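You operate a simulated robot arm through the tools that you are given. There is no shell and no other tool. Be economical: measure what you need, move in short steps, check, and stop when the job is done.

You run a simulated two-armed robot. Do the job below in one go: nothing can be reset, and whatever is moved stays where it is left.

Task
Open the steel cabinet door, fetch the blue seal and set it on the upper shelf of the steel cabinet and shut the door again. Put the 50 white filter cartridge from the deck of the rinse tank on the silver steel panel there and the 10 white filter cartridge on the top of the wash bench. Open the red finishing drawer. Do these in any order.

It is judged by the outcome, as a careful person would: the job done as asked, and still so three seconds after it is handed in. It fails if anything else is knocked over, pushed out of place, dropped, spilled or broken. A push-on lid holds only when it is set on centred and level and pressed home; a screw cap is set on level and turned clockwise until tight.

Robot
Two 7-joint arms with two-finger parallel grippers on one trunk, on a base that drives. Base frame: it is fixed to the floor where the robot stands at the start and does not move with it; the origin is under the middle of the robot, x ahead of it, y to its left, z up. Readings come in cm, degrees, newtons and seconds.
The left shoulder is at the start at [6, 14.3, 67.6], the right one opposite. Each reaches about 88.7 cm from its shoulder. Places, roughly: blue seal (4x4x2 cm) [-50, 150, 100]; red finishing drawer [30, 580, 70]; steel cabinet door [70, 0, 40]; steel panel [400, -50, 100]; top of the wash bench [580, 130, 80]; upper shelf of the steel cabinet [70, 10, 40]; white filter cartridge [400, -75, 100]. Payload 1.57 kg a hand.
The TCP of each hand is the grasp point between the finger pads, 3 cm short of the fingertips. In the tool frame z runs along the fingers and y along their closing line. The gripper opens to 11 cm. The fingers are 2.4 cm wide and 1.2 cm thick; the gripper's body (4.8 by 11.2 cm) begins 7.8 cm behind the TCP.
Orientation is told as [roll, pitch, yaw] about the base's x, y, z axes, in that order, counted from this pose: with the fingers straight down and closing along the base's y, the tool's x points along the base's -x, its y along +y and its z along -z.

Tools
- The arms move only by the tool drive_tool. It takes "left_moves", "right_moves" or both (then of equal length, played together; a hand with none holds still); each is a list of rows, each a list of 7 numbers: the turn, a rotation vector about the tool's x, y, z in units of 90 degrees (1.0 is 90 degrees), then the shift along the tool's x, y, z in units of 250 mm (1.0 is 250 mm), then the closure, from 0 (fully open) to 1 (shut). In form: [[rx, ry, rz, dx, dy, dz, jaw], ...]. A call has 1 to 12 rows; each row is the pose to reach, as a shift and turn from the pose commanded when the call began, along the tool's axes at that moment. A call with a number of a shift or a turn outside -1 to 1 is refused whole. Each row takes 0.2 s and may step no farther than 5 cm and 8.6 degrees from the row before; otherwise, or with a gripper value out of range, the whole call is refused. Where a pose cannot be reached the arm comes as near as it can. A force on the tool above 40 N (or 10 N above the force at the start of the call, whichever is more), or a blocked arm, ends the call early, and 0.2 s more pass. The fingers move at their own pace (about 4.5 cm/s each) and stop on an object; they squeeze with about 23 N. The grip force told is the motor's: it shows also when the fingers shut on nothing. Time passes only in rows, and 0.2 s behind the last, so rows that repeat a pose let the fingers close. The reply holds the time, the measured pose of the TCP, the force on the tool along the base axes, the opening and the grip force, in the units named above and with some noise, with the torque about the TCP (base axes, N m) and any sound that the robot's microphone picked up, and new pictures: "show" is both (left out), scene, wrist or none (wrist: the cameras of the hands that moved).
- Cameras (640 x 400 px; columns grow to the right, rows downward): "scene" is now at [4.26, -0.7, 128.61]; the picture's right is [-0.05, -1.00, 0.00], its down [-0.83, 0.04, -0.55] and it looks along [0.55, -0.03, -0.84] (base axes); focal length 259 px, centre (320, 200). "left" rides on the left gripper at [7, -1.6, -14.1] in its tool frame; the picture's right is [0.23, 0.97, 0.00], its down [-0.86, 0.20, -0.48] and it looks along [-0.47, 0.11, 0.88] (tool axes); focal length 222 px, centre (320, 200). "right" rides on the right gripper at [7, 1.6, -14.1] in its tool frame; the picture's right is [-0.23, 0.97, 0.00], its down [-0.86, -0.20, -0.48] and it looks along [-0.47, -0.11, 0.88] (tool axes); focal length 222 px, centre (320, 200). There is no depth. A picture from a camera that has moved, and an enlarged one, comes with that camera's place and axes in the base frame and with its lens. The place of the scene camera against the robot may be out by one fixed shift of up to 1.2 cm in any direction.
- slide_trunk(by): slides the trunk up (or, below 0, down) by that many cm; the arms and the scene camera ride with it, the base frame stays. It gives what a move gives, with no picture.
- base_move(legs): drives the robot by 1 to 6 legs, each [ahead, left, turn to the left] in cm, cm and degrees, along the robot's own axes; the way and the turn of a leg run together, so that a leg with both is an arc; at most 150 cm and 180 degrees a leg. The arms and the cameras ride along, it lands a little off, and it stops where it bumps. It gives what a move gives, and a new picture of the scene camera.
- pan_tilt(pan, tilt): turns the head with the scene camera to pan (to the left, within 86 degrees either way) and tilt (down, from -29 to 69), counted from straight ahead of the robot. It gives what a move gives, and a new picture of the scene camera.
- zoom(camera, box): a new picture of the part [left, top, right, bottom] of that camera's present view, enlarged. It takes no simulated time.
- sign_off(): hands the job in; it is judged then, once.

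Go step by step. Nothing tells you exact positions but the pictures and the camera data: compare them with the known pose of the tool, close in by small moves and look again before you grip or let go. The budget is 165 turns and 260 pictures, counting those below and the enlarged ones. Unless the task says otherwise, let go and move clear before handing in, and close with one line.

The tools are called after "Emit:" as a command line: name --argument value ..., lists and objects as JSON in quotes. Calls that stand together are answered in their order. drive_tool: Moves the arms, as the interface text tells. Its arguments: {"type":"object","properties":{"left_moves":{"type":"array","items":{"type":"array","items":{"type":"number"}}},"right_moves":{"type":"array","items":{"type":"array","items":{"type":"number"}}},"show":{"type":"string","enum":["both","scene","wrist","none"]}},"required":[]} The other tools are called the same way: slide_trunk (by) slides the trunk up or down; base_move (legs) drives the base; pan_tilt (pan, tilt) turns the head that bears the scene camera; zoom (camera, box) takes an enlarged picture of a part of a camera's view; sign_off () hands the job in.

At the start:

```text
t: 0.0
left_ee_pos: [44.32, 12.8, 78.63]
left_ee_rot: [0.0, 0.0, -0.1]
left_wrist_force: [0.3, 0.1, 0.4]
left_moment: [0.0, -0.02, 0.02]
left_finger_gap: 11.0
left_grasp_force: 0.1
right_ee_pos: [46.26, -28.58, 70.7]
right_ee_rot: [0.0, 0.0, -0.1]
right_wrist_force: [0.4, -0.7, 0.7]
right_moment: [0.0, 0.0, 0.01]
right_finger_gap: 11.04
right_grasp_force: 0.1
trunk travel left (down, up): [-27.5, 31.5]
robot x, y, heading: [-0.35, -0.07, 0.2]
head pan, tilt: [-2.8, 56.6]
```

scene: 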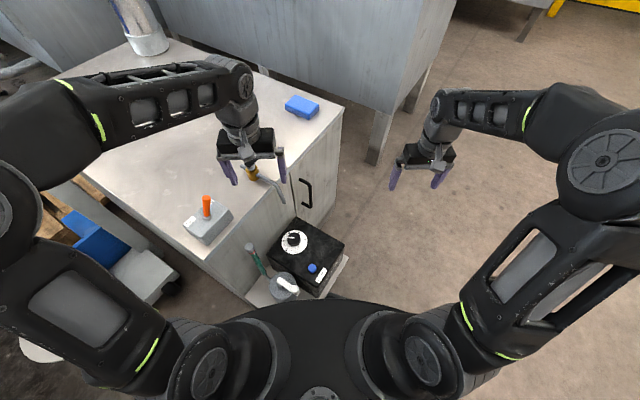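
right: 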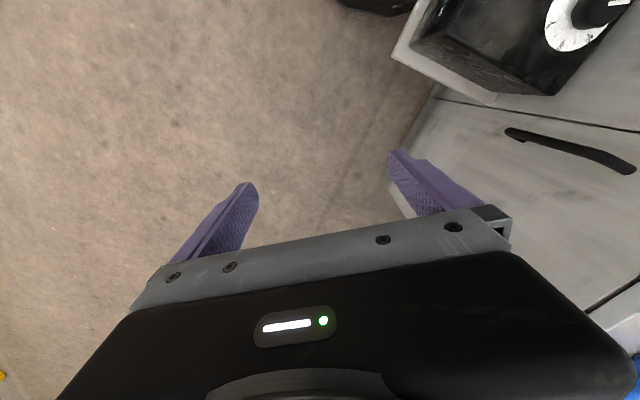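
left: 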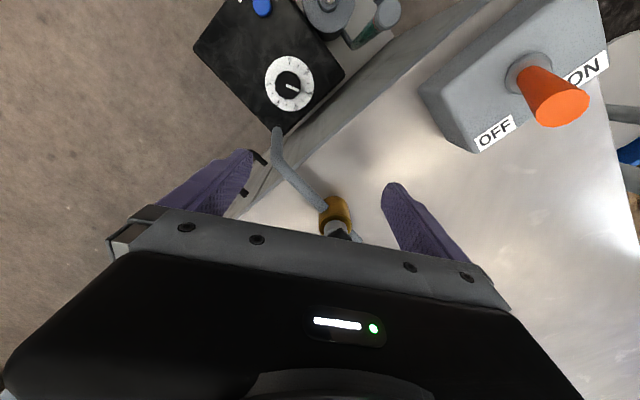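

I see a steel cabinet ahead with a black handle on its right side and various things on top. First I look around with the head.

Emit:
pan_tilt --pan 0 --tilt 25

Emit:
pan_tilt --pan 80 --tilt 20

Emit:
pan_tilt --pan -50 --tilt 15

```text
t: 1.0
left_ee_pos: [44.45, 12.82, 78.58]
left_ee_rot: [-0.1, 0.0, 0.0]
left_wrist_force: [-1.2, 0.2, 0.2]
left_moment: [-0.01, 0.02, 0.0]
left_finger_gap: 10.99
left_grasp_force: 0.0
right_ee_pos: [46.27, -28.48, 70.56]
right_ee_rot: [0.0, -0.1, 0.1]
right_wrist_force: [-0.1, -0.3, 1.0]
right_moment: [-0.01, 0.0, 0.01]
right_finger_gap: 10.99
right_grasp_force: 0.0
trunk travel left (down, up): [-27.5, 31.5]
robot x, y, heading: [-0.12, -0.01, -0.1]
head pan, tilt: [0.0, 25.0]
camera scene: at [6.44, -0.35, 133.2], right [0.0, -1.0, 0.0], down [-0.42, 0.0, -0.91], along [0.91, 0.0, -0.42], focal length 259 px, centre (320, 200)
```

scene: 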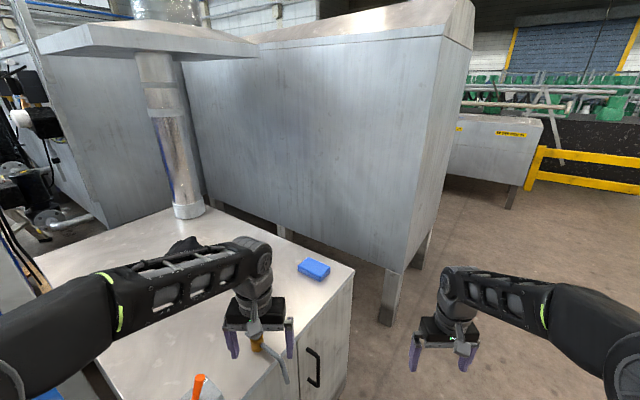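

```text
t: 2.5
left_ee_pos: [44.28, 12.78, 78.65]
left_ee_rot: [0.0, 0.0, 0.0]
left_wrist_force: [-1.4, -0.1, -0.1]
left_moment: [-0.02, 0.01, 0.03]
left_finger_gap: 11.02
left_grasp_force: 0.0
right_ee_pos: [46.29, -28.74, 70.62]
right_ee_rot: [0.0, 0.0, 0.0]
right_wrist_force: [-0.5, 0.3, 0.1]
right_moment: [0.03, -0.02, -0.02]
right_finger_gap: 10.98
right_grasp_force: 0.2
trunk travel left (down, up): [-27.5, 31.5]
robot x, y, heading: [0.08, -0.25, -0.3]
head pan, tilt: [80.0, 20.0]
camera scene: at [-1.14, 8.82, 134.02], right [0.98, -0.17, 0.0], down [-0.06, -0.34, -0.94], along [0.16, 0.93, -0.34], focal length 259 px, centre (320, 200)
```

scene: 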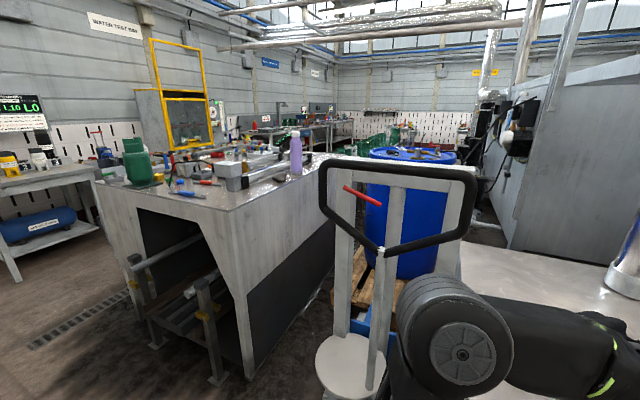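

```text
t: 4.6
left_ee_pos: [44.3, 12.82, 78.55]
left_ee_rot: [0.0, 0.0, 0.0]
left_wrist_force: [0.4, 0.9, 0.8]
left_moment: [-0.04, 0.0, -0.04]
left_finger_gap: 11.01
left_grasp_force: 0.0
right_ee_pos: [46.3, -28.61, 70.67]
right_ee_rot: [0.1, 0.0, 0.1]
right_wrist_force: [0.2, -0.2, 0.1]
right_moment: [-0.01, 0.0, 0.0]
right_finger_gap: 10.98
right_grasp_force: 0.1
trunk travel left (down, up): [-27.5, 31.5]
robot x, y, heading: [0.02, 0.03, -0.2]
head pan, tilt: [-50.0, 15.0]
camera scene: at [3.24, -7.5, 134.84], right [-0.77, -0.64, 0.0], down [-0.17, 0.2, -0.97], along [0.62, -0.74, -0.26], focal length 259 px, centre (320, 200)
```

scene: 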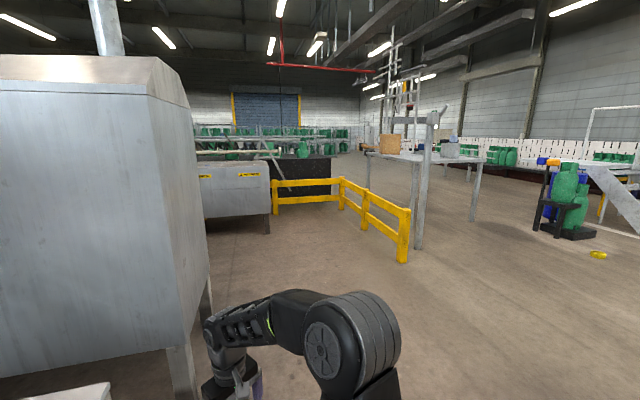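

The steel cabinet's front faces towards (-0.57,-0.82). Triangulated, its handle is a vertical bar at about [54, 1.7], z 48–63, with the hinge on the far right. I bring the right hand to a pre-grasp pose.

Emit:
pan_tilt --pan 0 --tilt 52

Emit:
drive_tool --right_moves '[[-0.024, -0.046, -0.058, -0.011, 0.093, 0.025, 0], [-0.048, -0.092, -0.116, -0.022, 0.186, 0.05, 0], [-0.072, -0.138, -0.173, -0.034, 0.28, 0.074, 0], [-0.096, -0.184, -0.231, -0.045, 0.373, 0.099, 0], [-0.12, -0.23, -0.289, -0.056, 0.466, 0.124, 0], [-0.144, -0.276, -0.347, -0.067, 0.559, 0.149, 0], [-0.168, -0.322, -0.405, -0.078, 0.652, 0.174, 0], [-0.192, -0.368, -0.462, -0.09, 0.746, 0.198, 0], [-0.216, -0.414, -0.52, -0.101, 0.839, 0.223, 0], [-0.24, -0.46, -0.578, -0.112, 0.932, 0.248, 0]]'

```text
t: 5.8
left_ee_pos: [44.3, 12.85, 78.52]
left_ee_rot: [0.0, -0.1, -0.1]
left_wrist_force: [-0.2, -0.4, -0.2]
left_moment: [0.01, 0.05, 0.03]
left_finger_gap: 11.0
left_grasp_force: 0.1
right_ee_pos: [46.26, -28.54, 70.64]
right_ee_rot: [0.0, 0.1, 0.0]
right_wrist_force: [0.9, 0.1, 0.1]
right_moment: [0.0, 0.04, 0.02]
right_finger_gap: 11.0
right_grasp_force: 0.0
trunk travel left (down, up): [-27.5, 31.5]
robot x, y, heading: [0.1, 0.03, -0.3]
head pan, tilt: [0.0, 52.0]
camera scene: at [4.75, -0.36, 129.2], right [0.0, -1.0, 0.0], down [-0.79, 0.0, -0.62], along [0.62, 0.0, -0.79], focal length 259 px, centre (320, 200)
```

scene: 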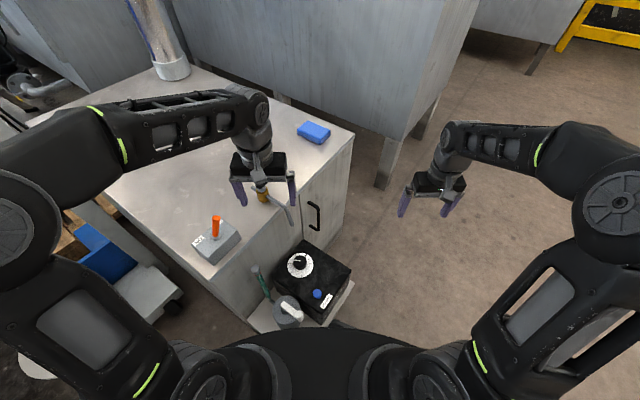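

```text
t: 8.0
left_ee_pos: [44.34, 12.88, 78.52]
left_ee_rot: [-0.1, 0.0, 0.0]
left_wrist_force: [0.3, 0.3, -1.1]
left_moment: [-0.01, -0.01, 0.01]
left_finger_gap: 11.01
left_grasp_force: 0.1
right_ee_pos: [49.16, -5.28, 64.31]
right_ee_rot: [0.0, -45.1, 54.8]
right_wrist_force: [0.5, 0.5, 1.0]
right_moment: [0.02, -0.01, -0.02]
right_finger_gap: 11.0
right_grasp_force: 0.1
trunk travel left (down, up): [-27.5, 31.5]
robot x, y, heading: [-0.03, 0.23, 0.0]
head pan, tilt: [0.0, 52.0]
camera scene: at [4.75, -0.36, 129.2], right [0.0, -1.0, 0.0], down [-0.79, 0.0, -0.62], along [0.62, 0.0, -0.79], focal length 259 px, centre (320, 200)
camera right: at [39.38, -16.63, 69.37], right [-0.71, 0.69, 0.16], down [0.32, 0.1, 0.94], along [0.63, 0.72, -0.29], focal length 222 px, centre (320, 200)
```

scene: 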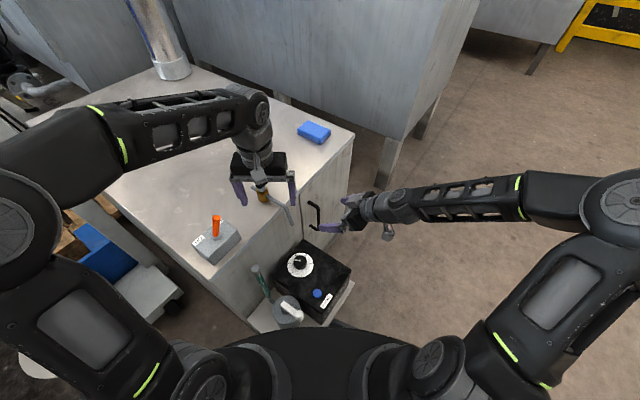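
right: 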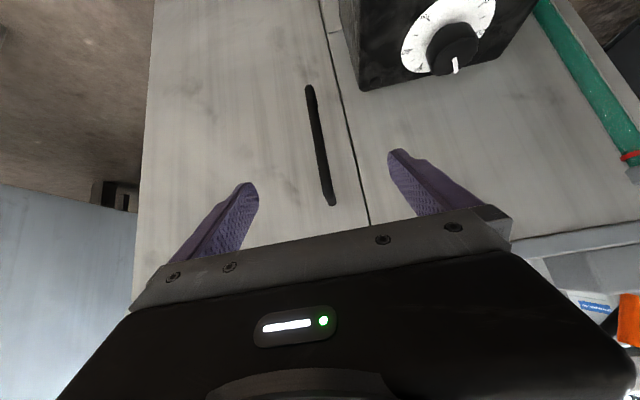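

The handle bar is exactly on the approach line, about 12 cm ahead. I advance along the fingers and close.

Emit:
drive_tool --right_moves '[[0, 0, 0, 0, 0, 0.16, 0], [0, 0, 0, 0, 0, 0.32, 0], [0, 0, 0, 0, 0, 0.47, 0], [0, 0, 0, 0, 0, 0.47, 1], [0, 0, 0, 0, 0, 0.47, 1], [0, 0, 0, 0, 0, 0.47, 1], [0, 0, 0, 0, 0, 0.47, 1], [0, 0, 0, 0, 0, 0.47, 1], [0, 0, 0, 0, 0, 0.47, 1]]'

```text
t: 10.0
left_ee_pos: [44.31, 12.67, 78.58]
left_ee_rot: [0.1, 0.0, -0.1]
left_wrist_force: [0.2, -0.7, 0.2]
left_moment: [-0.01, -0.01, 0.01]
left_finger_gap: 11.0
left_grasp_force: 0.0
right_ee_pos: [53.64, 1.44, 55.85]
right_ee_rot: [0.1, -44.9, 55.0]
right_wrist_force: [-7.3, -26.1, 1.2]
right_moment: [-0.39, 0.07, 0.07]
right_finger_gap: 1.2
right_grasp_force: 15.7
trunk travel left (down, up): [-27.5, 31.5]
robot x, y, heading: [-0.02, -0.06, -0.3]
head pan, tilt: [0.0, 52.0]
camera scene: at [4.69, -0.51, 129.2], right [0.0, -1.0, 0.0], down [-0.79, 0.0, -0.62], along [0.62, 0.0, -0.79], focal length 259 px, centre (320, 200)
camera right: at [43.92, -10.02, 61.01], right [-0.71, 0.69, 0.16], down [0.32, 0.1, 0.94], along [0.63, 0.72, -0.29], focal length 222 px, centre (320, 200)
```

scene: 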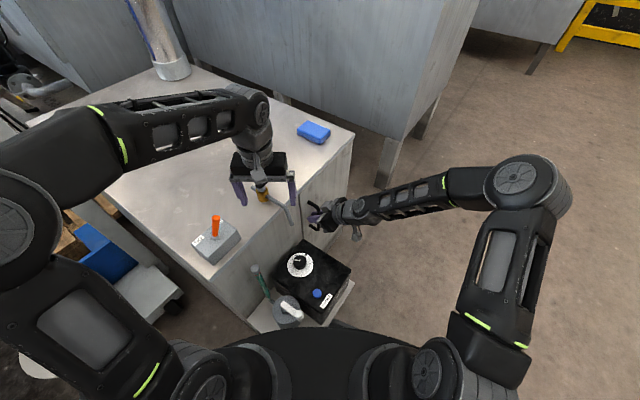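
right: 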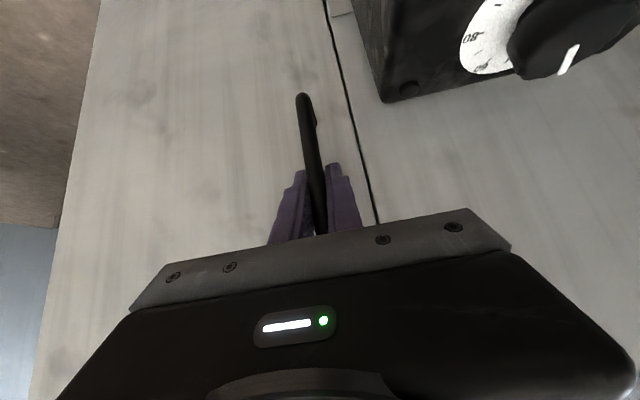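

The handle is gripped. The hinge is about [78, -11], so I pull the door along its arc by 30° and turn the hand with it.

Emit:
drive_tool --right_moves '[[-0.039, 0, -0.039, 0.068, -0.019, -0.068, 1], [-0.079, 0, -0.079, 0.132, -0.043, -0.132, 1], [-0.118, 0, -0.118, 0.195, -0.077, -0.195, 1], [-0.157, 0, -0.157, 0.256, -0.118, -0.256, 1], [-0.196, 0, -0.196, 0.314, -0.167, -0.314, 1], [-0.236, 0, -0.236, 0.369, -0.222, -0.369, 1]]'

```text
t: 11.4
left_ee_pos: [44.24, 12.85, 78.66]
left_ee_rot: [0.0, 0.0, 0.0]
left_wrist_force: [-0.9, 0.1, -0.2]
left_moment: [0.01, -0.01, 0.01]
left_finger_gap: 10.97
left_grasp_force: 0.0
right_ee_pos: [50.41, -12.32, 56.11]
right_ee_rot: [0.5, -45.0, 85.0]
right_wrist_force: [-30.2, -2.4, -13.3]
right_moment: [-0.37, -0.92, -0.36]
right_finger_gap: 1.21
right_grasp_force: 29.4
trunk travel left (down, up): [-27.5, 31.5]
robot x, y, heading: [0.23, 0.09, -0.2]
head pan, tilt: [0.0, 52.0]
camera scene: at [4.61, -0.39, 129.2], right [0.0, -1.0, 0.0], down [-0.79, 0.0, -0.62], along [0.62, 0.0, -0.79], focal length 259 px, centre (320, 200)
camera right: at [47.69, -27.08, 61.13], right [-0.96, 0.24, 0.17], down [0.23, 0.25, 0.94], along [0.18, 0.94, -0.29], focal length 222 px, centre (320, 200)
```

scene: 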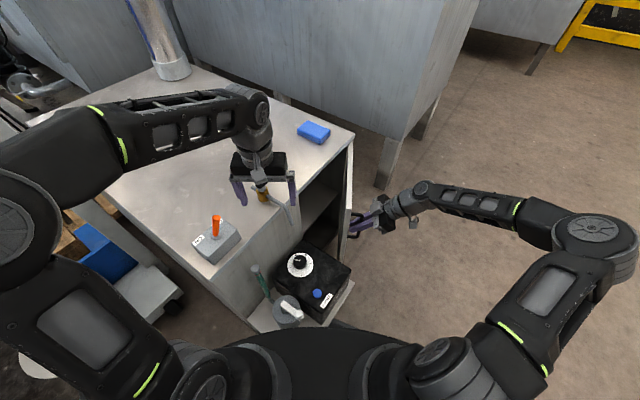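
right: 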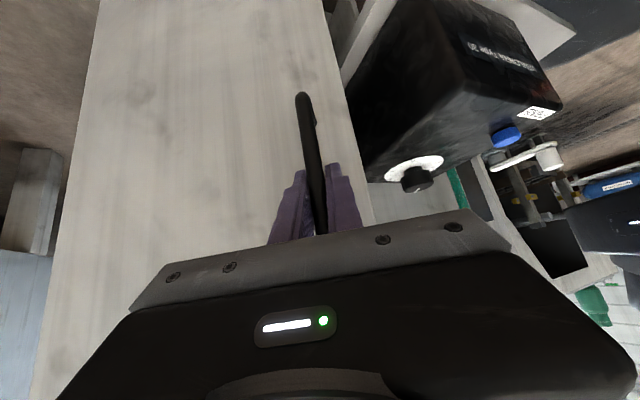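

The door swings well and is at about 30°. I carry on another 40°, turning the hand less than the door.

Emit:
drive_tool --right_moves '[[-0.02, 0, -0.02, 0.055, -0.004, -0.055, 1], [-0.039, 0, -0.039, 0.108, -0.016, -0.108, 1], [-0.059, 0, -0.059, 0.161, -0.039, -0.161, 1], [-0.079, 0, -0.079, 0.212, -0.066, -0.212, 1], [-0.098, 0, -0.098, 0.262, -0.099, -0.262, 1], [-0.118, 0, -0.118, 0.311, -0.135, -0.311, 1], [-0.137, 0, -0.137, 0.357, -0.177, -0.357, 1], [-0.157, 0, -0.157, 0.401, -0.222, -0.401, 1], [-0.177, 0, -0.177, 0.443, -0.273, -0.443, 1], [-0.196, 0, -0.196, 0.482, -0.327, -0.482, 1]]'

```text
t: 13.6
left_ee_pos: [44.36, 12.94, 78.6]
left_ee_rot: [-0.1, 0.1, 0.0]
left_wrist_force: [0.8, 0.3, 0.1]
left_moment: [0.01, 0.0, 0.02]
left_finger_gap: 10.97
left_grasp_force: 0.0
right_ee_pos: [55.28, -26.72, 56.17]
right_ee_rot: [-0.2, -45.2, 105.1]
right_wrist_force: [14.2, 9.2, -8.3]
right_moment: [0.0, 0.47, 0.08]
right_finger_gap: 1.2
right_grasp_force: 29.5
right hand out of reach, approached as far as the arm can: row 9, 10
trunk travel left (down, up): [-27.5, 31.5]
robot x, y, heading: [-0.35, -0.05, 0.0]
head pan, tilt: [0.0, 52.0]
camera scene: at [4.92, -0.31, 129.19], right [0.0, -1.0, 0.0], down [-0.79, 0.0, -0.61], along [0.61, 0.0, -0.79], focal length 259 px, centre (320, 200)
camera right: at [57.66, -41.64, 61.19], right [-0.98, -0.1, 0.16], down [0.12, 0.31, 0.94], along [-0.14, 0.95, -0.29], focal length 222 px, centre (320, 200)
```

scene: 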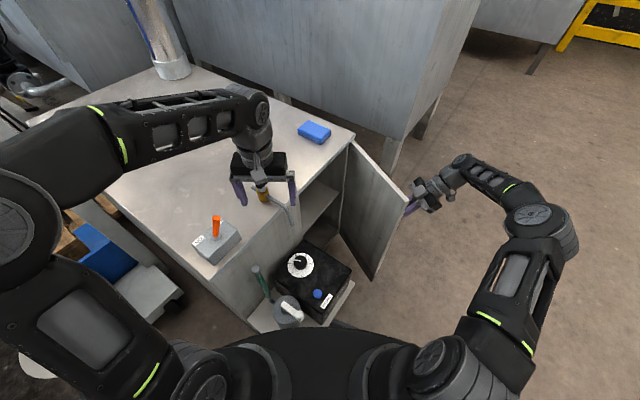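
right: 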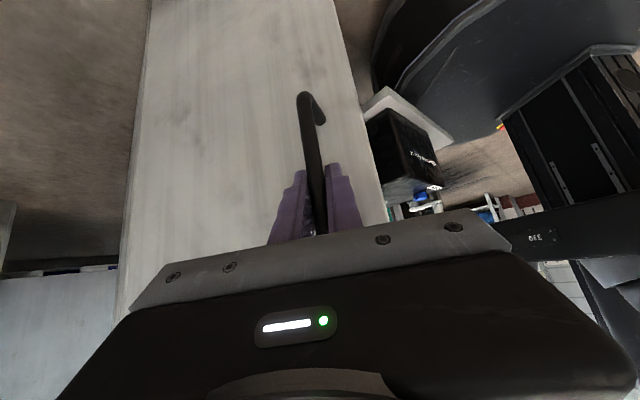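

The door is about 63° open and this grip has reached the arm's limit. I let go, back off and lift, then I'll push the door from its inner side.

Emit:
drive_tool --right_moves '[[0, 0, 0, 0, 0, 0, 0.5], [0, 0, 0, 0, 0, 0, 0], [0, 0, 0, 0, 0, 0, 0], [0, 0, 0, 0, 0, -0.16, 0], [0, 0, 0, 0, 0, -0.32, 0], [0, 0, 0, 0, 0, -0.48, 0], [0, 0, 0, -0.141, 0, -0.62, 0], [0, 0, 0, -0.282, 0, -0.76, 0.5], [0, 0, 0, -0.424, 0, -0.9, 1], [0, 0, 0, -0.565, 0, -1, 1]]'

```text
t: 15.8
left_ee_pos: [44.05, 12.73, 78.92]
left_ee_rot: [-0.1, -0.3, -0.1]
left_wrist_force: [-1.4, -0.7, -0.2]
left_moment: [0.01, -0.12, -0.02]
left_finger_gap: 10.99
left_grasp_force: 0.1
right_ee_pos: [51.95, -32.08, 75.36]
right_ee_rot: [-15.9, -43.9, 108.1]
right_wrist_force: [-1.2, -0.2, 0.8]
right_moment: [-0.01, -0.07, -0.08]
right_finger_gap: 4.19
right_grasp_force: 0.2
right hand out of reach, approached as far as the arm can: row 4, 5, 6, 7, 8, 9, 10
trunk travel left (down, up): [-27.5, 31.5]
robot x, y, heading: [-0.05, 0.14, 0.1]
head pan, tilt: [0.0, 52.0]
camera scene: at [4.29, -0.49, 129.23], right [0.0, -1.0, 0.0], down [-0.79, 0.0, -0.62], along [0.62, 0.0, -0.79], focal length 259 px, centre (320, 200)
camera right: at [51.22, -47.06, 79.99], right [-1.0, 0.04, -0.03], down [-0.02, 0.27, 0.96], along [0.05, 0.96, -0.26], focal length 222 px, centre (320, 200)
```

scene: 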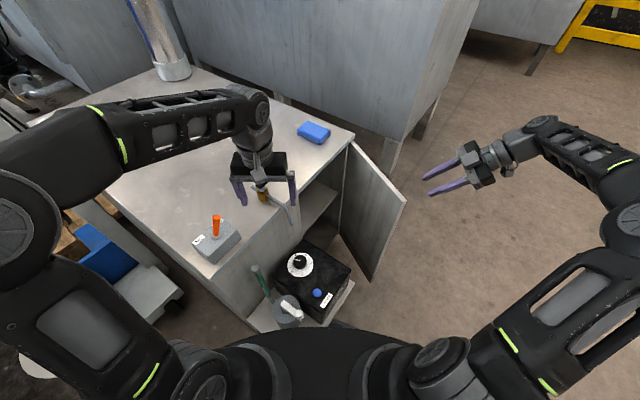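
right: 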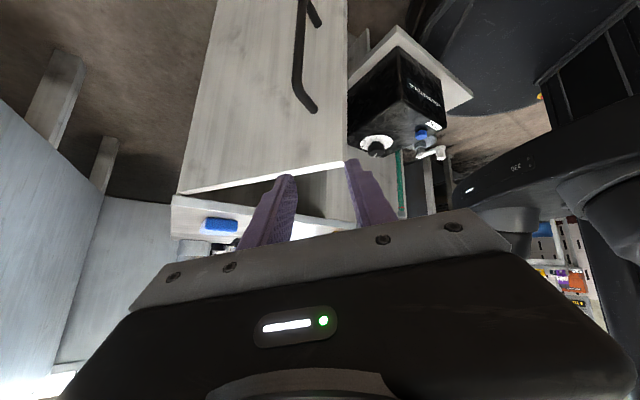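

I turn the right hand back towards fingers-down while lifting it further.

Emit:
drive_tool --right_moves '[[0.031, 0.023, 0.075, -0.025, 0, -0.025, 1], [0.062, 0.045, 0.151, -0.05, 0, -0.05, 1], [0.094, 0.068, 0.226, -0.075, 0, -0.075, 1], [0.125, 0.091, 0.301, -0.1, 0, -0.1, 1], [0.156, 0.113, 0.377, -0.125, 0, -0.125, 1], [0.187, 0.136, 0.452, -0.15, 0, -0.15, 1], [0.219, 0.159, 0.527, -0.175, 0, -0.175, 1], [0.25, 0.181, 0.603, -0.2, 0, -0.2, 1], [0.281, 0.204, 0.678, -0.226, 0, -0.226, 1]]' --show "scene"

```text
t: 17.8
left_ee_pos: [44.36, 12.83, 78.66]
left_ee_rot: [0.0, 0.0, 0.0]
left_wrist_force: [0.6, 0.6, 0.1]
left_moment: [-0.02, 0.03, 0.02]
left_finger_gap: 11.0
left_grasp_force: 0.1
right_ee_pos: [50.32, -31.47, 83.62]
right_ee_rot: [7.1, -27.4, 29.9]
right_wrist_force: [0.4, 0.7, 0.3]
right_moment: [-0.01, -0.02, -0.04]
right_finger_gap: 0.0
right_grasp_force: 21.7
trunk travel left (down, up): [-27.5, 31.5]
robot x, y, heading: [-0.08, -0.08, 0.1]
head pan, tilt: [0.0, 52.0]
camera scene: at [4.74, -0.35, 129.2], right [0.0, -1.0, 0.0], down [-0.79, 0.0, -0.62], along [0.62, 0.0, -0.79], focal length 259 px, centre (320, 200)
```

scene: 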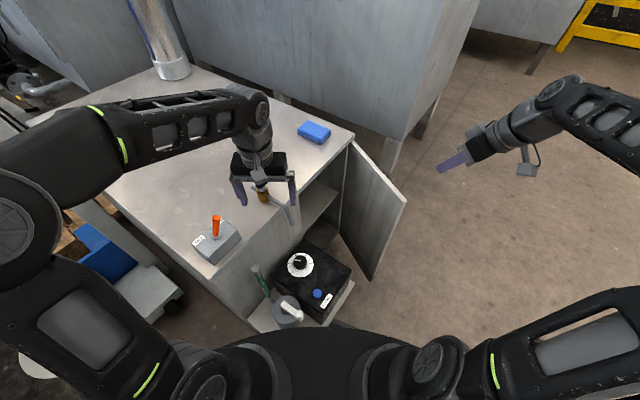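

Emit:
drive_tool --right_moves '[[0.026, 0.046, 0.058, -0.061, 0.047, 0.05, 1], [0.051, 0.091, 0.115, -0.123, 0.095, 0.1, 1], [0.077, 0.137, 0.173, -0.184, 0.142, 0.15, 1], [0.102, 0.182, 0.23, -0.245, 0.189, 0.2, 1], [0.128, 0.228, 0.288, -0.307, 0.237, 0.25, 1], [0.153, 0.273, 0.345, -0.368, 0.284, 0.3, 1]]'

```text
t: 19.2
left_ee_pos: [44.27, 12.86, 78.56]
left_ee_rot: [0.0, 0.0, 0.0]
left_wrist_force: [-1.2, 0.1, 0.5]
left_moment: [-0.01, 0.02, 0.02]
left_finger_gap: 11.02
left_grasp_force: 0.1
right_ee_pos: [56.1, -18.93, 82.35]
right_ee_rot: [0.0, -0.5, 0.0]
right_wrist_force: [-0.3, 0.4, 0.3]
right_moment: [-0.01, 0.0, 0.02]
right_finger_gap: 0.0
right_grasp_force: 20.5
trunk travel left (down, up): [-27.5, 31.5]
robot x, y, heading: [0.19, 0.2, 0.1]
head pan, tilt: [0.0, 52.0]
camera scene: at [4.72, -0.26, 129.2], right [0.0, -1.0, 0.0], down [-0.79, 0.0, -0.62], along [0.62, 0.0, -0.79], focal length 259 px, centre (320, 200)
camera right: at [49.07, -17.36, 96.24], right [0.23, 0.97, 0.0], down [0.85, -0.2, 0.48], along [0.47, -0.11, -0.88], focal length 222 px, centre (320, 200)
```

scene: 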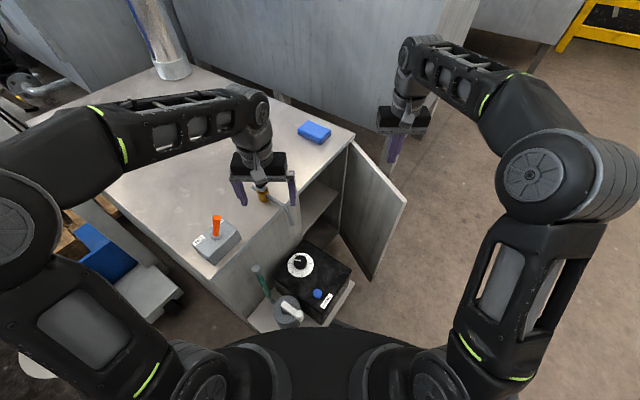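
right: 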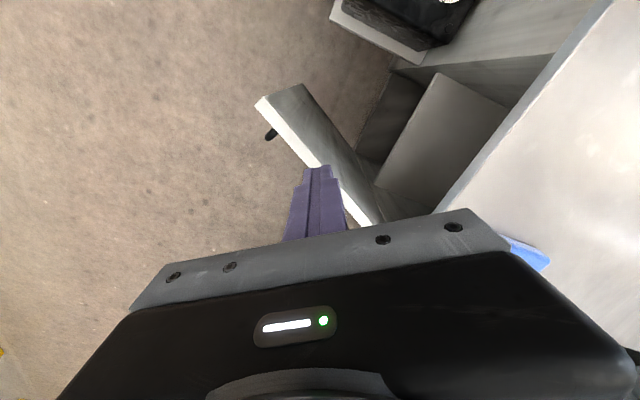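

My fingers are almost over the door's inner top edge, so I shift 4.5 cm inward and then go down behind the door.

Emit:
drive_tool --right_moves '[[0, 0, 0, 0.088, 0.156, 0, 1], [0, 0, 0, 0.088, 0.18, 0.18, 1], [0, 0, 0, 0.088, 0.18, 0.36, 1], [0, 0, 0, 0.088, 0.18, 0.54, 1], [0, 0, 0, 0.088, 0.18, 0.72, 1]]'

```text
t: 20.4
left_ee_pos: [44.25, 12.85, 78.59]
left_ee_rot: [0.1, 0.0, 0.0]
left_wrist_force: [0.5, -1.0, 0.3]
left_moment: [0.0, 0.01, -0.01]
left_finger_gap: 11.03
left_grasp_force: 0.1
right_ee_pos: [53.9, -14.29, 63.97]
right_ee_rot: [0.1, -0.4, 0.1]
right_wrist_force: [-0.3, -0.3, -0.7]
right_moment: [0.0, 0.02, -0.02]
right_finger_gap: 0.0
right_grasp_force: 20.9
trunk travel left (down, up): [-27.5, 31.5]
robot x, y, heading: [-0.19, -0.09, -0.1]
head pan, tilt: [0.0, 52.0]
camera scene: at [4.76, -0.34, 129.2], right [0.0, -1.0, 0.0], down [-0.79, 0.0, -0.62], along [0.62, 0.0, -0.79], focal length 259 px, centre (320, 200)
camera right: at [46.97, -12.73, 77.91], right [0.23, 0.97, 0.0], down [0.85, -0.2, 0.48], along [0.47, -0.11, -0.88], focal length 222 px, centre (320, 200)
```

scene: 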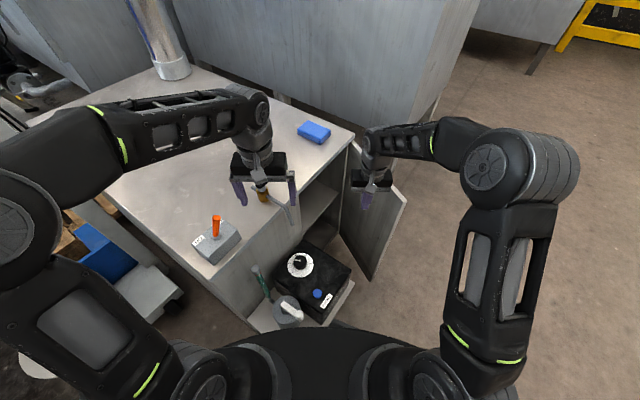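
right: 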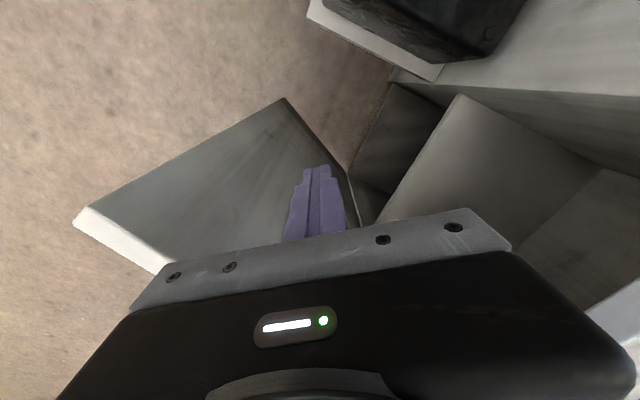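

Emit:
drive_tool --right_moves '[[0, 0, 0, -0.04, -0.128, -0.06, 1], [0, 0, 0, -0.124, -0.268, -0.06, 1], [0, 0, 0, -0.196, -0.388, -0.06, 1], [0, 0, 0, -0.272, -0.476, -0.06, 1], [0, 0, 0, -0.348, -0.552, -0.06, 1], [0, 0, 0, -0.424, -0.616, -0.06, 1], [0, 0, 0, -0.504, -0.668, -0.06, 1], [0, 0, 0, -0.592, -0.712, -0.06, 1]]' --show "scene"

```text
t: 22.1
left_ee_pos: [44.19, 12.79, 78.61]
left_ee_rot: [0.0, -0.1, 0.0]
left_wrist_force: [-0.9, 0.0, 1.1]
left_moment: [0.01, -0.01, -0.01]
left_finger_gap: 11.0
left_grasp_force: 0.2
right_ee_pos: [66.61, -31.12, 65.45]
right_ee_rot: [0.4, 1.2, 0.1]
right_wrist_force: [-11.1, 4.2, 4.7]
right_moment: [-0.22, -0.51, -0.1]
right_finger_gap: 0.01
right_grasp_force: 21.5
right hand out of reach, approached as far as the arm can: row 8
trunk travel left (down, up): [-27.5, 31.5]
robot x, y, heading: [0.21, 0.06, 0.0]
head pan, tilt: [0.0, 52.0]
stopped in row 8 (right hand): the force on the tool passed its limit (the readings are from after the stop); the commanded pose is now the measured one
camera scene: at [4.6, -0.29, 129.22], right [0.0, -1.0, 0.0], down [-0.79, 0.0, -0.62], along [0.62, 0.0, -0.79], focal length 259 px, centre (320, 200)
```

scene: 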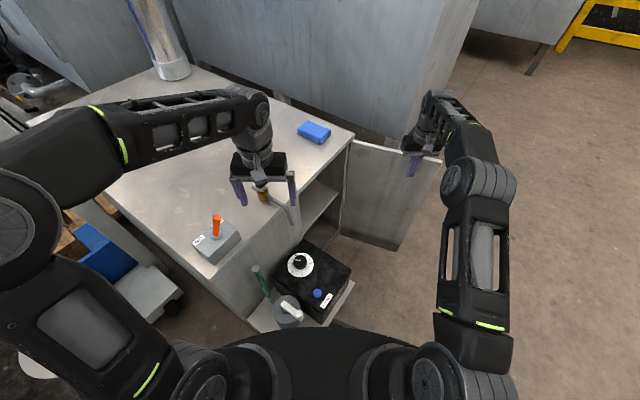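

The door stands about 95–100° open. I take the right hand clear and zoom into the cabinet.

Emit:
drive_tool --right_moves '[[0, 0, 0, 0.15, 0.056, 0, 1], [0, 0, 0, 0.2, 0.07, -0.17, 1], [0, 0, 0, 0.3, 0.07, -0.33, 1], [0, 0, 0, 0.4, 0.07, -0.5, 0.5], [0, 0, 0, 0.55, 0.07, -0.6, 0], [0, 0, 0, 0.7, 0.07, -0.7, 0]]' --show "none"

Emit:
drive_tool --left_moves '[[0, 0, 0, 0.1, 0, -0.17, 0], [0, 0, 0, 0.2, 0, -0.34, 0], [0, 0, 0, 0.3, 0, -0.5, 0], [0, 0, 0, 0.4, 0, -0.6, 0]]' --show "none"

Emit:
zoom --camera "scene" --box '[220, 100, 460, 340]'

Emit:
base_move --legs '[[-60, 0, 0], [0, 0, 60]]'

```text
t: 23.5
left_ee_pos: [44.31, 12.8, 78.63]
left_ee_rot: [0.0, 0.0, 0.0]
left_wrist_force: [0.4, 0.2, 0.9]
left_moment: [-0.02, -0.02, -0.05]
left_finger_gap: 11.0
left_grasp_force: 0.0
right_ee_pos: [49.41, -29.65, 83.01]
right_ee_rot: [0.6, 0.9, 0.3]
right_wrist_force: [0.4, 1.1, -0.1]
right_moment: [0.0, 0.02, 0.0]
right_finger_gap: 6.57
right_grasp_force: 0.0
trunk travel left (down, up): [-27.5, 31.5]
robot x, y, heading: [-0.28, 0.07, 0.1]
head pan, tilt: [0.0, 52.0]
```

```text
t: 24.5
left_ee_pos: [37.92, 10.58, 85.77]
left_ee_rot: [-0.1, 0.0, 0.0]
left_wrist_force: [0.4, -0.5, -0.3]
left_moment: [0.02, 0.0, 0.02]
left_finger_gap: 11.0
left_grasp_force: 0.1
left hand out of reach, approached as far as the arm can: row 2, 3, 4
right_ee_pos: [49.56, -29.51, 83.09]
right_ee_rot: [0.5, 1.1, 0.1]
right_wrist_force: [-0.9, 0.2, -0.1]
right_moment: [0.0, 0.01, 0.01]
right_finger_gap: 11.02
right_grasp_force: 0.0
trunk travel left (down, up): [-27.5, 31.5]
robot x, y, heading: [0.26, 0.32, 0.1]
head pan, tilt: [0.0, 52.0]
```

```text
1.67 times, centred on (340, 220) of scene
camera zoom: at [4.79, -0.39, 129.19], right [0.0, -1.0, 0.0], down [-0.79, 0.0, -0.62], along [0.62, 0.0, -0.79], focal length 432 px, centre (287, 167)
```

zoom: 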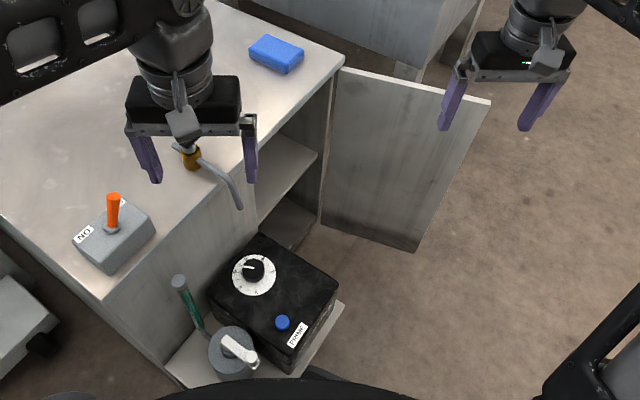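

```text
t: 30.6
left_ee_pos: [-51.36, 38.03, 85.71]
left_ee_rot: [0.0, 0.0, 61.5]
left_wrist_force: [-0.4, -0.1, 0.4]
left_moment: [-0.02, -0.01, -0.01]
left_finger_gap: 11.01
left_grasp_force: 0.1
right_ee_pos: [-10.34, 29.02, 83.02]
right_ee_rot: [0.5, 1.1, 61.8]
right_wrist_force: [0.6, 0.1, 0.7]
right_moment: [0.0, -0.02, -0.02]
right_finger_gap: 11.02
right_grasp_force: 0.0
trunk travel left (down, up): [-27.5, 31.5]
robot x, y, heading: [-60.23, -0.65, 61.5]
head pan, tilt: [0.0, 52.0]
camera scene: at [-57.59, 3.32, 129.2], right [0.88, -0.48, 0.0], down [-0.38, -0.69, -0.62], along [0.29, 0.54, -0.79], focal length 259 px, centre (320, 200)
```

scene: 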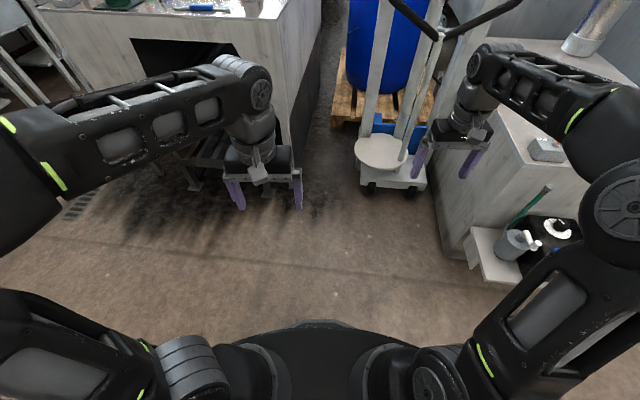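

The cabinet's upper shelf is visible inside. The work bench is higher than my hands, so I raise the trunk and look at the bench.

Emit:
slide_trunk --by 25

Emit:
pan_tilt --pan 20 --tilt 32

Emit:
zoom --camera "scene" --box '[160, 0, 480, 200]'

```text
t: 33.1
left_ee_pos: [-51.35, 38.05, 110.82]
left_ee_rot: [0.0, 0.0, 61.6]
left_wrist_force: [-0.2, -0.3, 0.6]
left_moment: [0.02, 0.02, 0.03]
left_finger_gap: 10.99
left_grasp_force: 0.1
right_ee_pos: [-10.39, 29.04, 108.04]
right_ee_rot: [0.6, 1.0, 61.7]
right_wrist_force: [0.8, 0.5, 0.9]
right_moment: [0.02, -0.02, -0.02]
right_finger_gap: 10.99
right_grasp_force: 0.0
trunk travel left (down, up): [-52.5, 6.5]
robot x, y, heading: [-60.12, -0.14, 61.6]
head pan, tilt: [0.0, 52.0]
```

```text
t: 34.0
left_ee_pos: [-51.15, 38.04, 110.77]
left_ee_rot: [0.0, -0.1, 61.5]
left_wrist_force: [0.0, 0.1, -0.3]
left_moment: [0.0, -0.03, 0.01]
left_finger_gap: 11.02
left_grasp_force: 0.2
right_ee_pos: [-10.36, 29.08, 108.14]
right_ee_rot: [0.5, 1.1, 61.7]
right_wrist_force: [0.0, -0.4, -0.6]
right_moment: [0.01, 0.02, 0.0]
right_finger_gap: 10.99
right_grasp_force: 0.0
trunk travel left (down, up): [-52.5, 6.5]
robot x, y, heading: [-59.75, -0.14, 61.6]
head pan, tilt: [20.0, 32.0]
camera scene: at [-59.84, 5.57, 157.09], right [0.99, -0.15, 0.0], down [-0.08, -0.52, -0.85], along [0.13, 0.84, -0.53], focal length 259 px, centre (320, 200)
```

scene: 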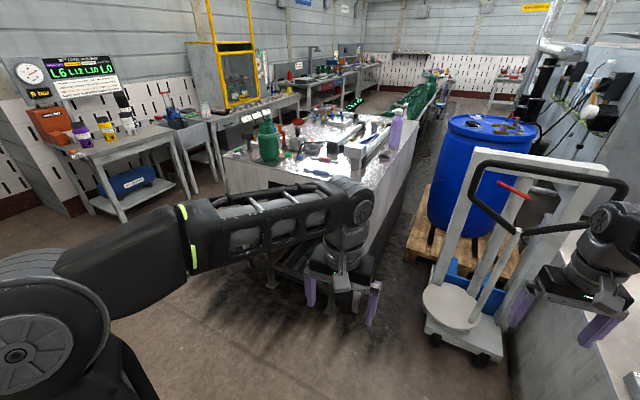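

```text
2.00 times, centred on (320, 100) of scene
camera zoom: at [-59.84, 5.57, 157.09], right [0.99, -0.15, 0.0], down [-0.08, -0.52, -0.85], along [0.13, 0.84, -0.53], focal length 518 px, centre (320, 400)
```

zoom: 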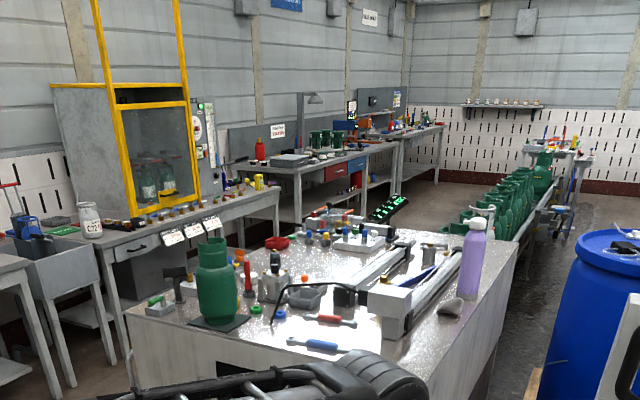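

The bench is cluttered. The seal looks like the small blue ring near [-48, 156]. I drive up to it in two legs, staying a bit short.

Emit:
base_move --legs '[[0, 60, 0], [70, 0, -1.5]]'

Emit:
pan_tilt --pan 0 --tilt 45

```text
t: 40.8
left_ee_pos: [-67.85, 128.03, 110.8]
left_ee_rot: [-0.1, 0.2, 59.7]
left_wrist_force: [0.1, 0.6, -0.5]
left_moment: [0.01, 0.04, -0.03]
left_finger_gap: 10.99
left_grasp_force: 0.0
right_ee_pos: [-27.21, 117.82, 108.18]
right_ee_rot: [0.5, 1.1, 59.9]
right_wrist_force: [0.2, 0.3, -0.1]
right_moment: [-0.04, 0.0, 0.04]
right_finger_gap: 11.0
right_grasp_force: 0.1
trunk travel left (down, up): [-52.5, 6.5]
robot x, y, heading: [-77.77, 90.29, 59.7]
head pan, tilt: [20.0, 32.0]
camera scene: at [-77.41, 95.89, 157.1], right [0.98, -0.18, 0.0], down [-0.09, -0.52, -0.85], along [0.15, 0.83, -0.53], focal length 259 px, centre (320, 200)
```

scene: 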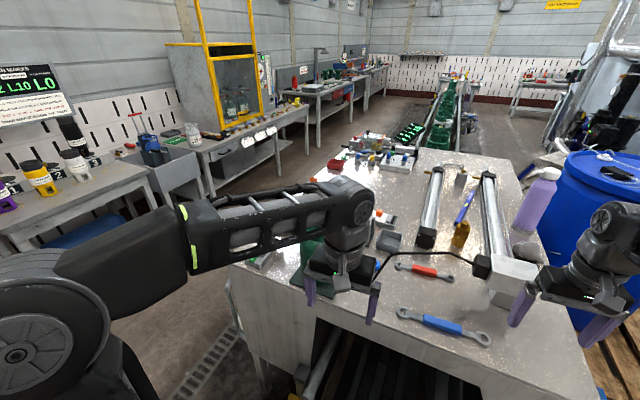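

```text
t: 41.7
left_ee_pos: [-67.91, 128.07, 110.78]
left_ee_rot: [0.0, 0.0, 59.7]
left_wrist_force: [0.6, -0.5, -0.2]
left_moment: [0.01, 0.01, 0.01]
left_finger_gap: 11.01
left_grasp_force: 0.1
right_ee_pos: [-27.46, 117.68, 108.08]
right_ee_rot: [0.6, 1.1, 59.9]
right_wrist_force: [-0.4, 0.0, -0.5]
right_moment: [0.01, 0.01, 0.0]
right_finger_gap: 10.98
right_grasp_force: 0.1
trunk travel left (down, up): [-52.5, 6.5]
robot x, y, heading: [-77.91, 90.07, 59.9]
head pan, tilt: [0.0, 45.0]
camera scene: at [-74.94, 94.05, 155.16], right [0.86, -0.5, 0.0], down [-0.36, -0.61, -0.71], along [0.36, 0.61, -0.71], focal length 259 px, centre (320, 200)
```

scene: 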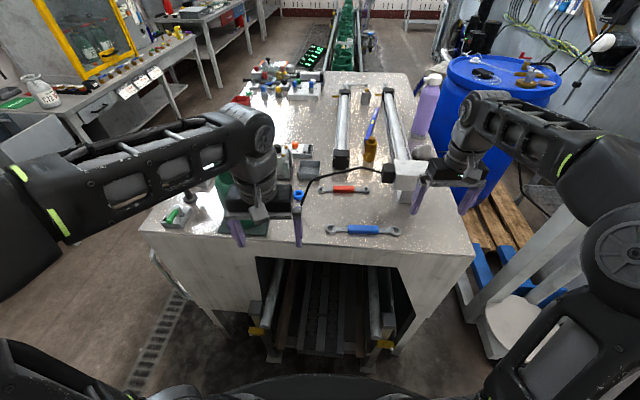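

Emit:
zoom --camera "scene" --box '[200, 120, 400, 245]'

Emit:
zoom --camera "left" --box '[0, 0, 640, 400]'

```text
3.20 times, centred on (300, 182) of scene
camera zoom: at [-74.94, 94.05, 155.16], right [0.86, -0.5, 0.0], down [-0.36, -0.61, -0.71], along [0.36, 0.61, -0.71], focal length 829 px, centre (384, 256)
```

zoom: 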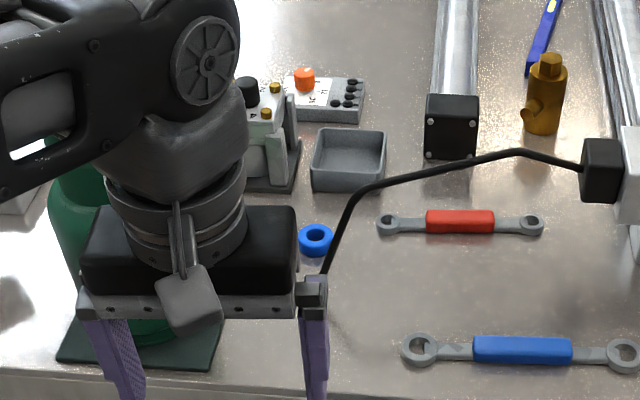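

```text
1.00 times, centred on (320, 200) of left
camera zoom: at [-69.92, 121.04, 124.99], right [-0.96, 0.29, 0.0], down [0.26, 0.84, 0.48], along [0.14, 0.46, -0.88], focal length 222 px, centre (320, 200)
```

zoom: 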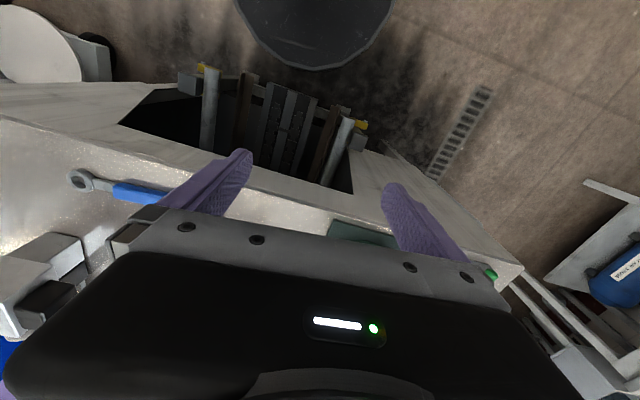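

The seal is the blue ring at about [-48.5, 153, 93]. A black probe or wire arcs in front of it, up to about z 107. I'll come in high, with the wrist yawed so the camera stays clear, and go straight down.

Emit:
slide_trunk --by 6.3

Emit:
drive_tool --left_moves '[[0, 0, 0.08, 0, -0.172, 0, 0], [0, 0, 0.16, -0.14, -0.172, 0, 0], [0, 0, 0.24, -0.28, -0.172, 0, 0], [0, 0, 0.32, -0.43, -0.172, 0, 0], [0, 0, 0.4, -0.57, -0.172, 0, 0], [0, 0, 0.48, -0.71, -0.172, 0, 0], [0, 0, 0.556, -0.86, -0.172, 0, 0.3], [0, 0, 0.556, -1, -0.172, 0, 0.45]]'

```text
t: 42.7
left_ee_pos: [-67.79, 128.09, 117.08]
left_ee_rot: [0.0, 0.0, 59.7]
left_wrist_force: [-0.7, 0.3, 0.5]
left_moment: [-0.05, -0.02, -0.01]
left_finger_gap: 11.02
left_grasp_force: 0.1
right_ee_pos: [-27.24, 117.78, 114.33]
right_ee_rot: [0.4, 1.1, 59.9]
right_wrist_force: [-0.3, 0.6, 0.0]
right_moment: [-0.02, 0.02, -0.03]
right_finger_gap: 11.01
right_grasp_force: 0.0
trunk travel left (down, up): [-58.8, 0.2]
robot x, y, heading: [-77.35, 89.82, 59.8]
head pan, tilt: [0.0, 45.0]
```

```text
t: 44.5
left_ee_pos: [-55.18, 139.5, 114.96]
left_ee_rot: [0.7, -0.9, 12.2]
left_wrist_force: [-0.1, -0.9, 0.0]
left_moment: [0.04, -0.04, -0.01]
left_finger_gap: 6.06
left_grasp_force: 0.1
left hand out of reach, approached as far as the arm can: row 4, 5, 6, 7, 8
right_ee_pos: [-27.34, 117.59, 114.55]
right_ee_rot: [0.5, 0.9, 59.9]
right_wrist_force: [-1.4, -0.5, 0.7]
right_moment: [0.04, -0.01, -0.03]
right_finger_gap: 11.0
right_grasp_force: 0.1
trunk travel left (down, up): [-58.8, 0.2]
robot x, y, heading: [-77.89, 90.3, 59.5]
head pan, tilt: [0.0, 45.0]
camera scene: at [-75.1, 93.83, 161.47], right [0.86, -0.5, 0.0], down [-0.36, -0.61, -0.71], along [0.36, 0.61, -0.71], focal length 259 px, centre (320, 200)
camera left: at [-61.82, 136.02, 129.03], right [-0.43, 0.9, 0.01], down [0.79, 0.37, 0.49], along [0.44, 0.22, -0.87], focal length 222 px, centre (320, 200)
```

scene: 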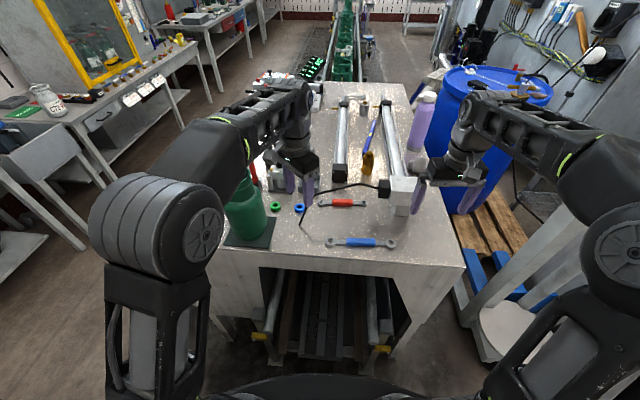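
left: 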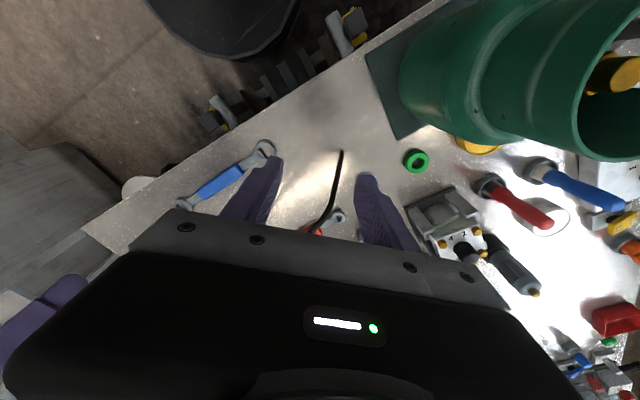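

Reach is short and the left forearm would pass over the green bottle. I pull the hand back, shift the base right and a little forward, and then try again.

Emit:
drive_tool --left_moves '[[0, 0, 0, 0.107, -0.119, -0.03, 0.45], [0, 0, 0, 0.215, -0.237, -0.06, 0.45], [0, 0, 0, 0.322, -0.356, -0.08, 0.45]]' --show "none"

Emit:
base_move --legs '[[0, -18, 0], [6, 0, 0]]'

```text
t: 45.3
left_ee_pos: [-61.55, 129.14, 116.91]
left_ee_rot: [0.0, 0.1, 9.7]
left_wrist_force: [-0.1, 1.0, -0.1]
left_moment: [0.03, -0.01, -0.02]
left_finger_gap: 6.05
left_grasp_force: 0.0
right_ee_pos: [-27.28, 117.73, 114.43]
right_ee_rot: [0.5, 1.0, 60.0]
right_wrist_force: [-0.5, -0.7, 0.3]
right_moment: [-0.03, 0.01, 0.01]
right_finger_gap: 10.99
right_grasp_force: 0.0
trunk travel left (down, up): [-58.8, 0.2]
robot x, y, heading: [-77.78, 90.21, 59.8]
head pan, tilt: [0.0, 45.0]
```

```text
t: 47.4
left_ee_pos: [-43.28, 125.63, 116.74]
left_ee_rot: [-0.2, 0.2, 9.9]
left_wrist_force: [0.5, 0.3, -0.6]
left_moment: [-0.04, 0.04, -0.03]
left_finger_gap: 6.04
left_grasp_force: 0.1
right_ee_pos: [-8.83, 114.31, 114.32]
right_ee_rot: [0.5, 1.0, 60.1]
right_wrist_force: [0.0, 0.6, -0.3]
right_moment: [-0.05, 0.02, 0.01]
right_finger_gap: 11.02
right_grasp_force: 0.0
trunk travel left (down, up): [-58.8, 0.2]
robot x, y, heading: [-59.63, 86.2, 60.0]
head pan, tilt: [0.0, 45.0]
camera scene: at [-56.37, 90.46, 161.44], right [0.87, -0.5, 0.0], down [-0.35, -0.61, -0.71], along [0.35, 0.61, -0.71], focal length 259 px, centre (320, 200)
```

scene: 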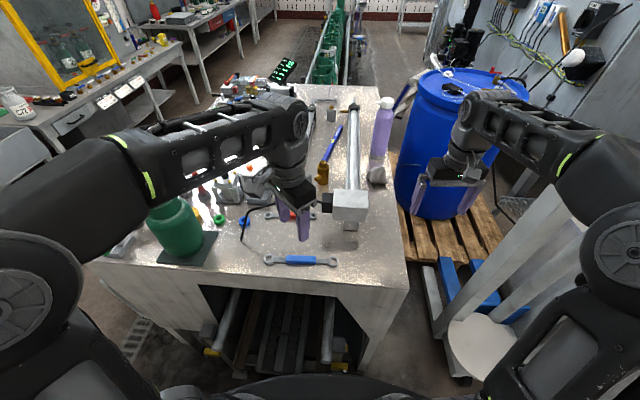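

Emit:
drive_tool --left_moves '[[0, 0, -0.037, 0.005, 0.163, 0, 0.45], [0, 0, -0.074, 0.011, 0.327, 0, 0.45], [0, 0, -0.111, 0.016, 0.49, 0, 0.45], [0, 0, -0.148, 0.021, 0.653, 0, 0.45], [0, 0, -0.185, 0.027, 0.817, 0, 0.45], [0, 0, -0.222, 0.032, 0.98, 0, 0.45]]'

```text
t: 48.8
left_ee_pos: [-47.49, 144.08, 117.18]
left_ee_rot: [1.4, -3.7, 19.7]
left_wrist_force: [-0.1, 1.1, 0.1]
left_moment: [-0.11, -0.03, -0.03]
left_finger_gap: 6.05
left_grasp_force: 0.1
left hand out of reach, approached as far as the arm can: row 3, 4, 5, 6
right_ee_pos: [-8.93, 114.54, 114.27]
right_ee_rot: [0.2, 1.1, 60.0]
right_wrist_force: [-1.0, 0.5, -0.2]
right_moment: [-0.13, -0.02, 0.03]
right_finger_gap: 11.02
right_grasp_force: 0.0
trunk travel left (down, up): [-58.8, 0.2]
robot x, y, heading: [-59.66, 86.33, 59.9]
head pan, tilt: [0.0, 45.0]
camera scene: at [-56.67, 90.77, 161.43], right [0.87, -0.5, 0.0], down [-0.35, -0.61, -0.71], along [0.35, 0.61, -0.71], focal length 259 px, centre (320, 200)
camera left: at [-54.3, 139.37, 130.88], right [-0.54, 0.84, 0.01], down [0.71, 0.45, 0.54], along [0.45, 0.3, -0.84], focal length 222 px, centre (320, 200)
```

scene: 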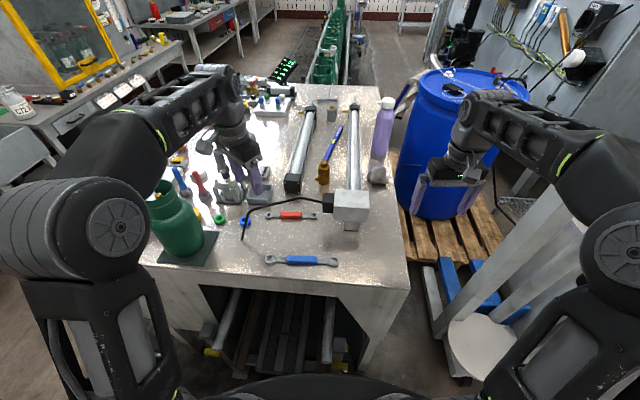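
left: 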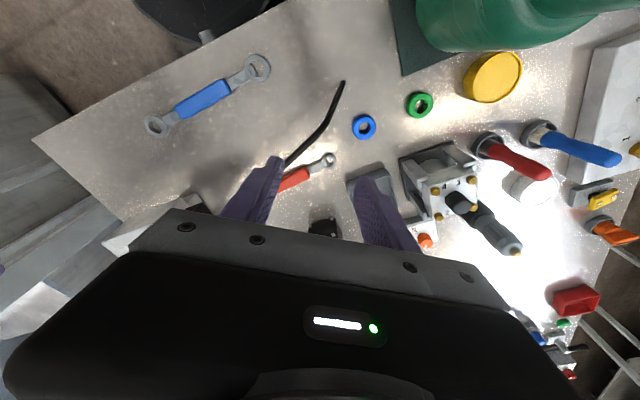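

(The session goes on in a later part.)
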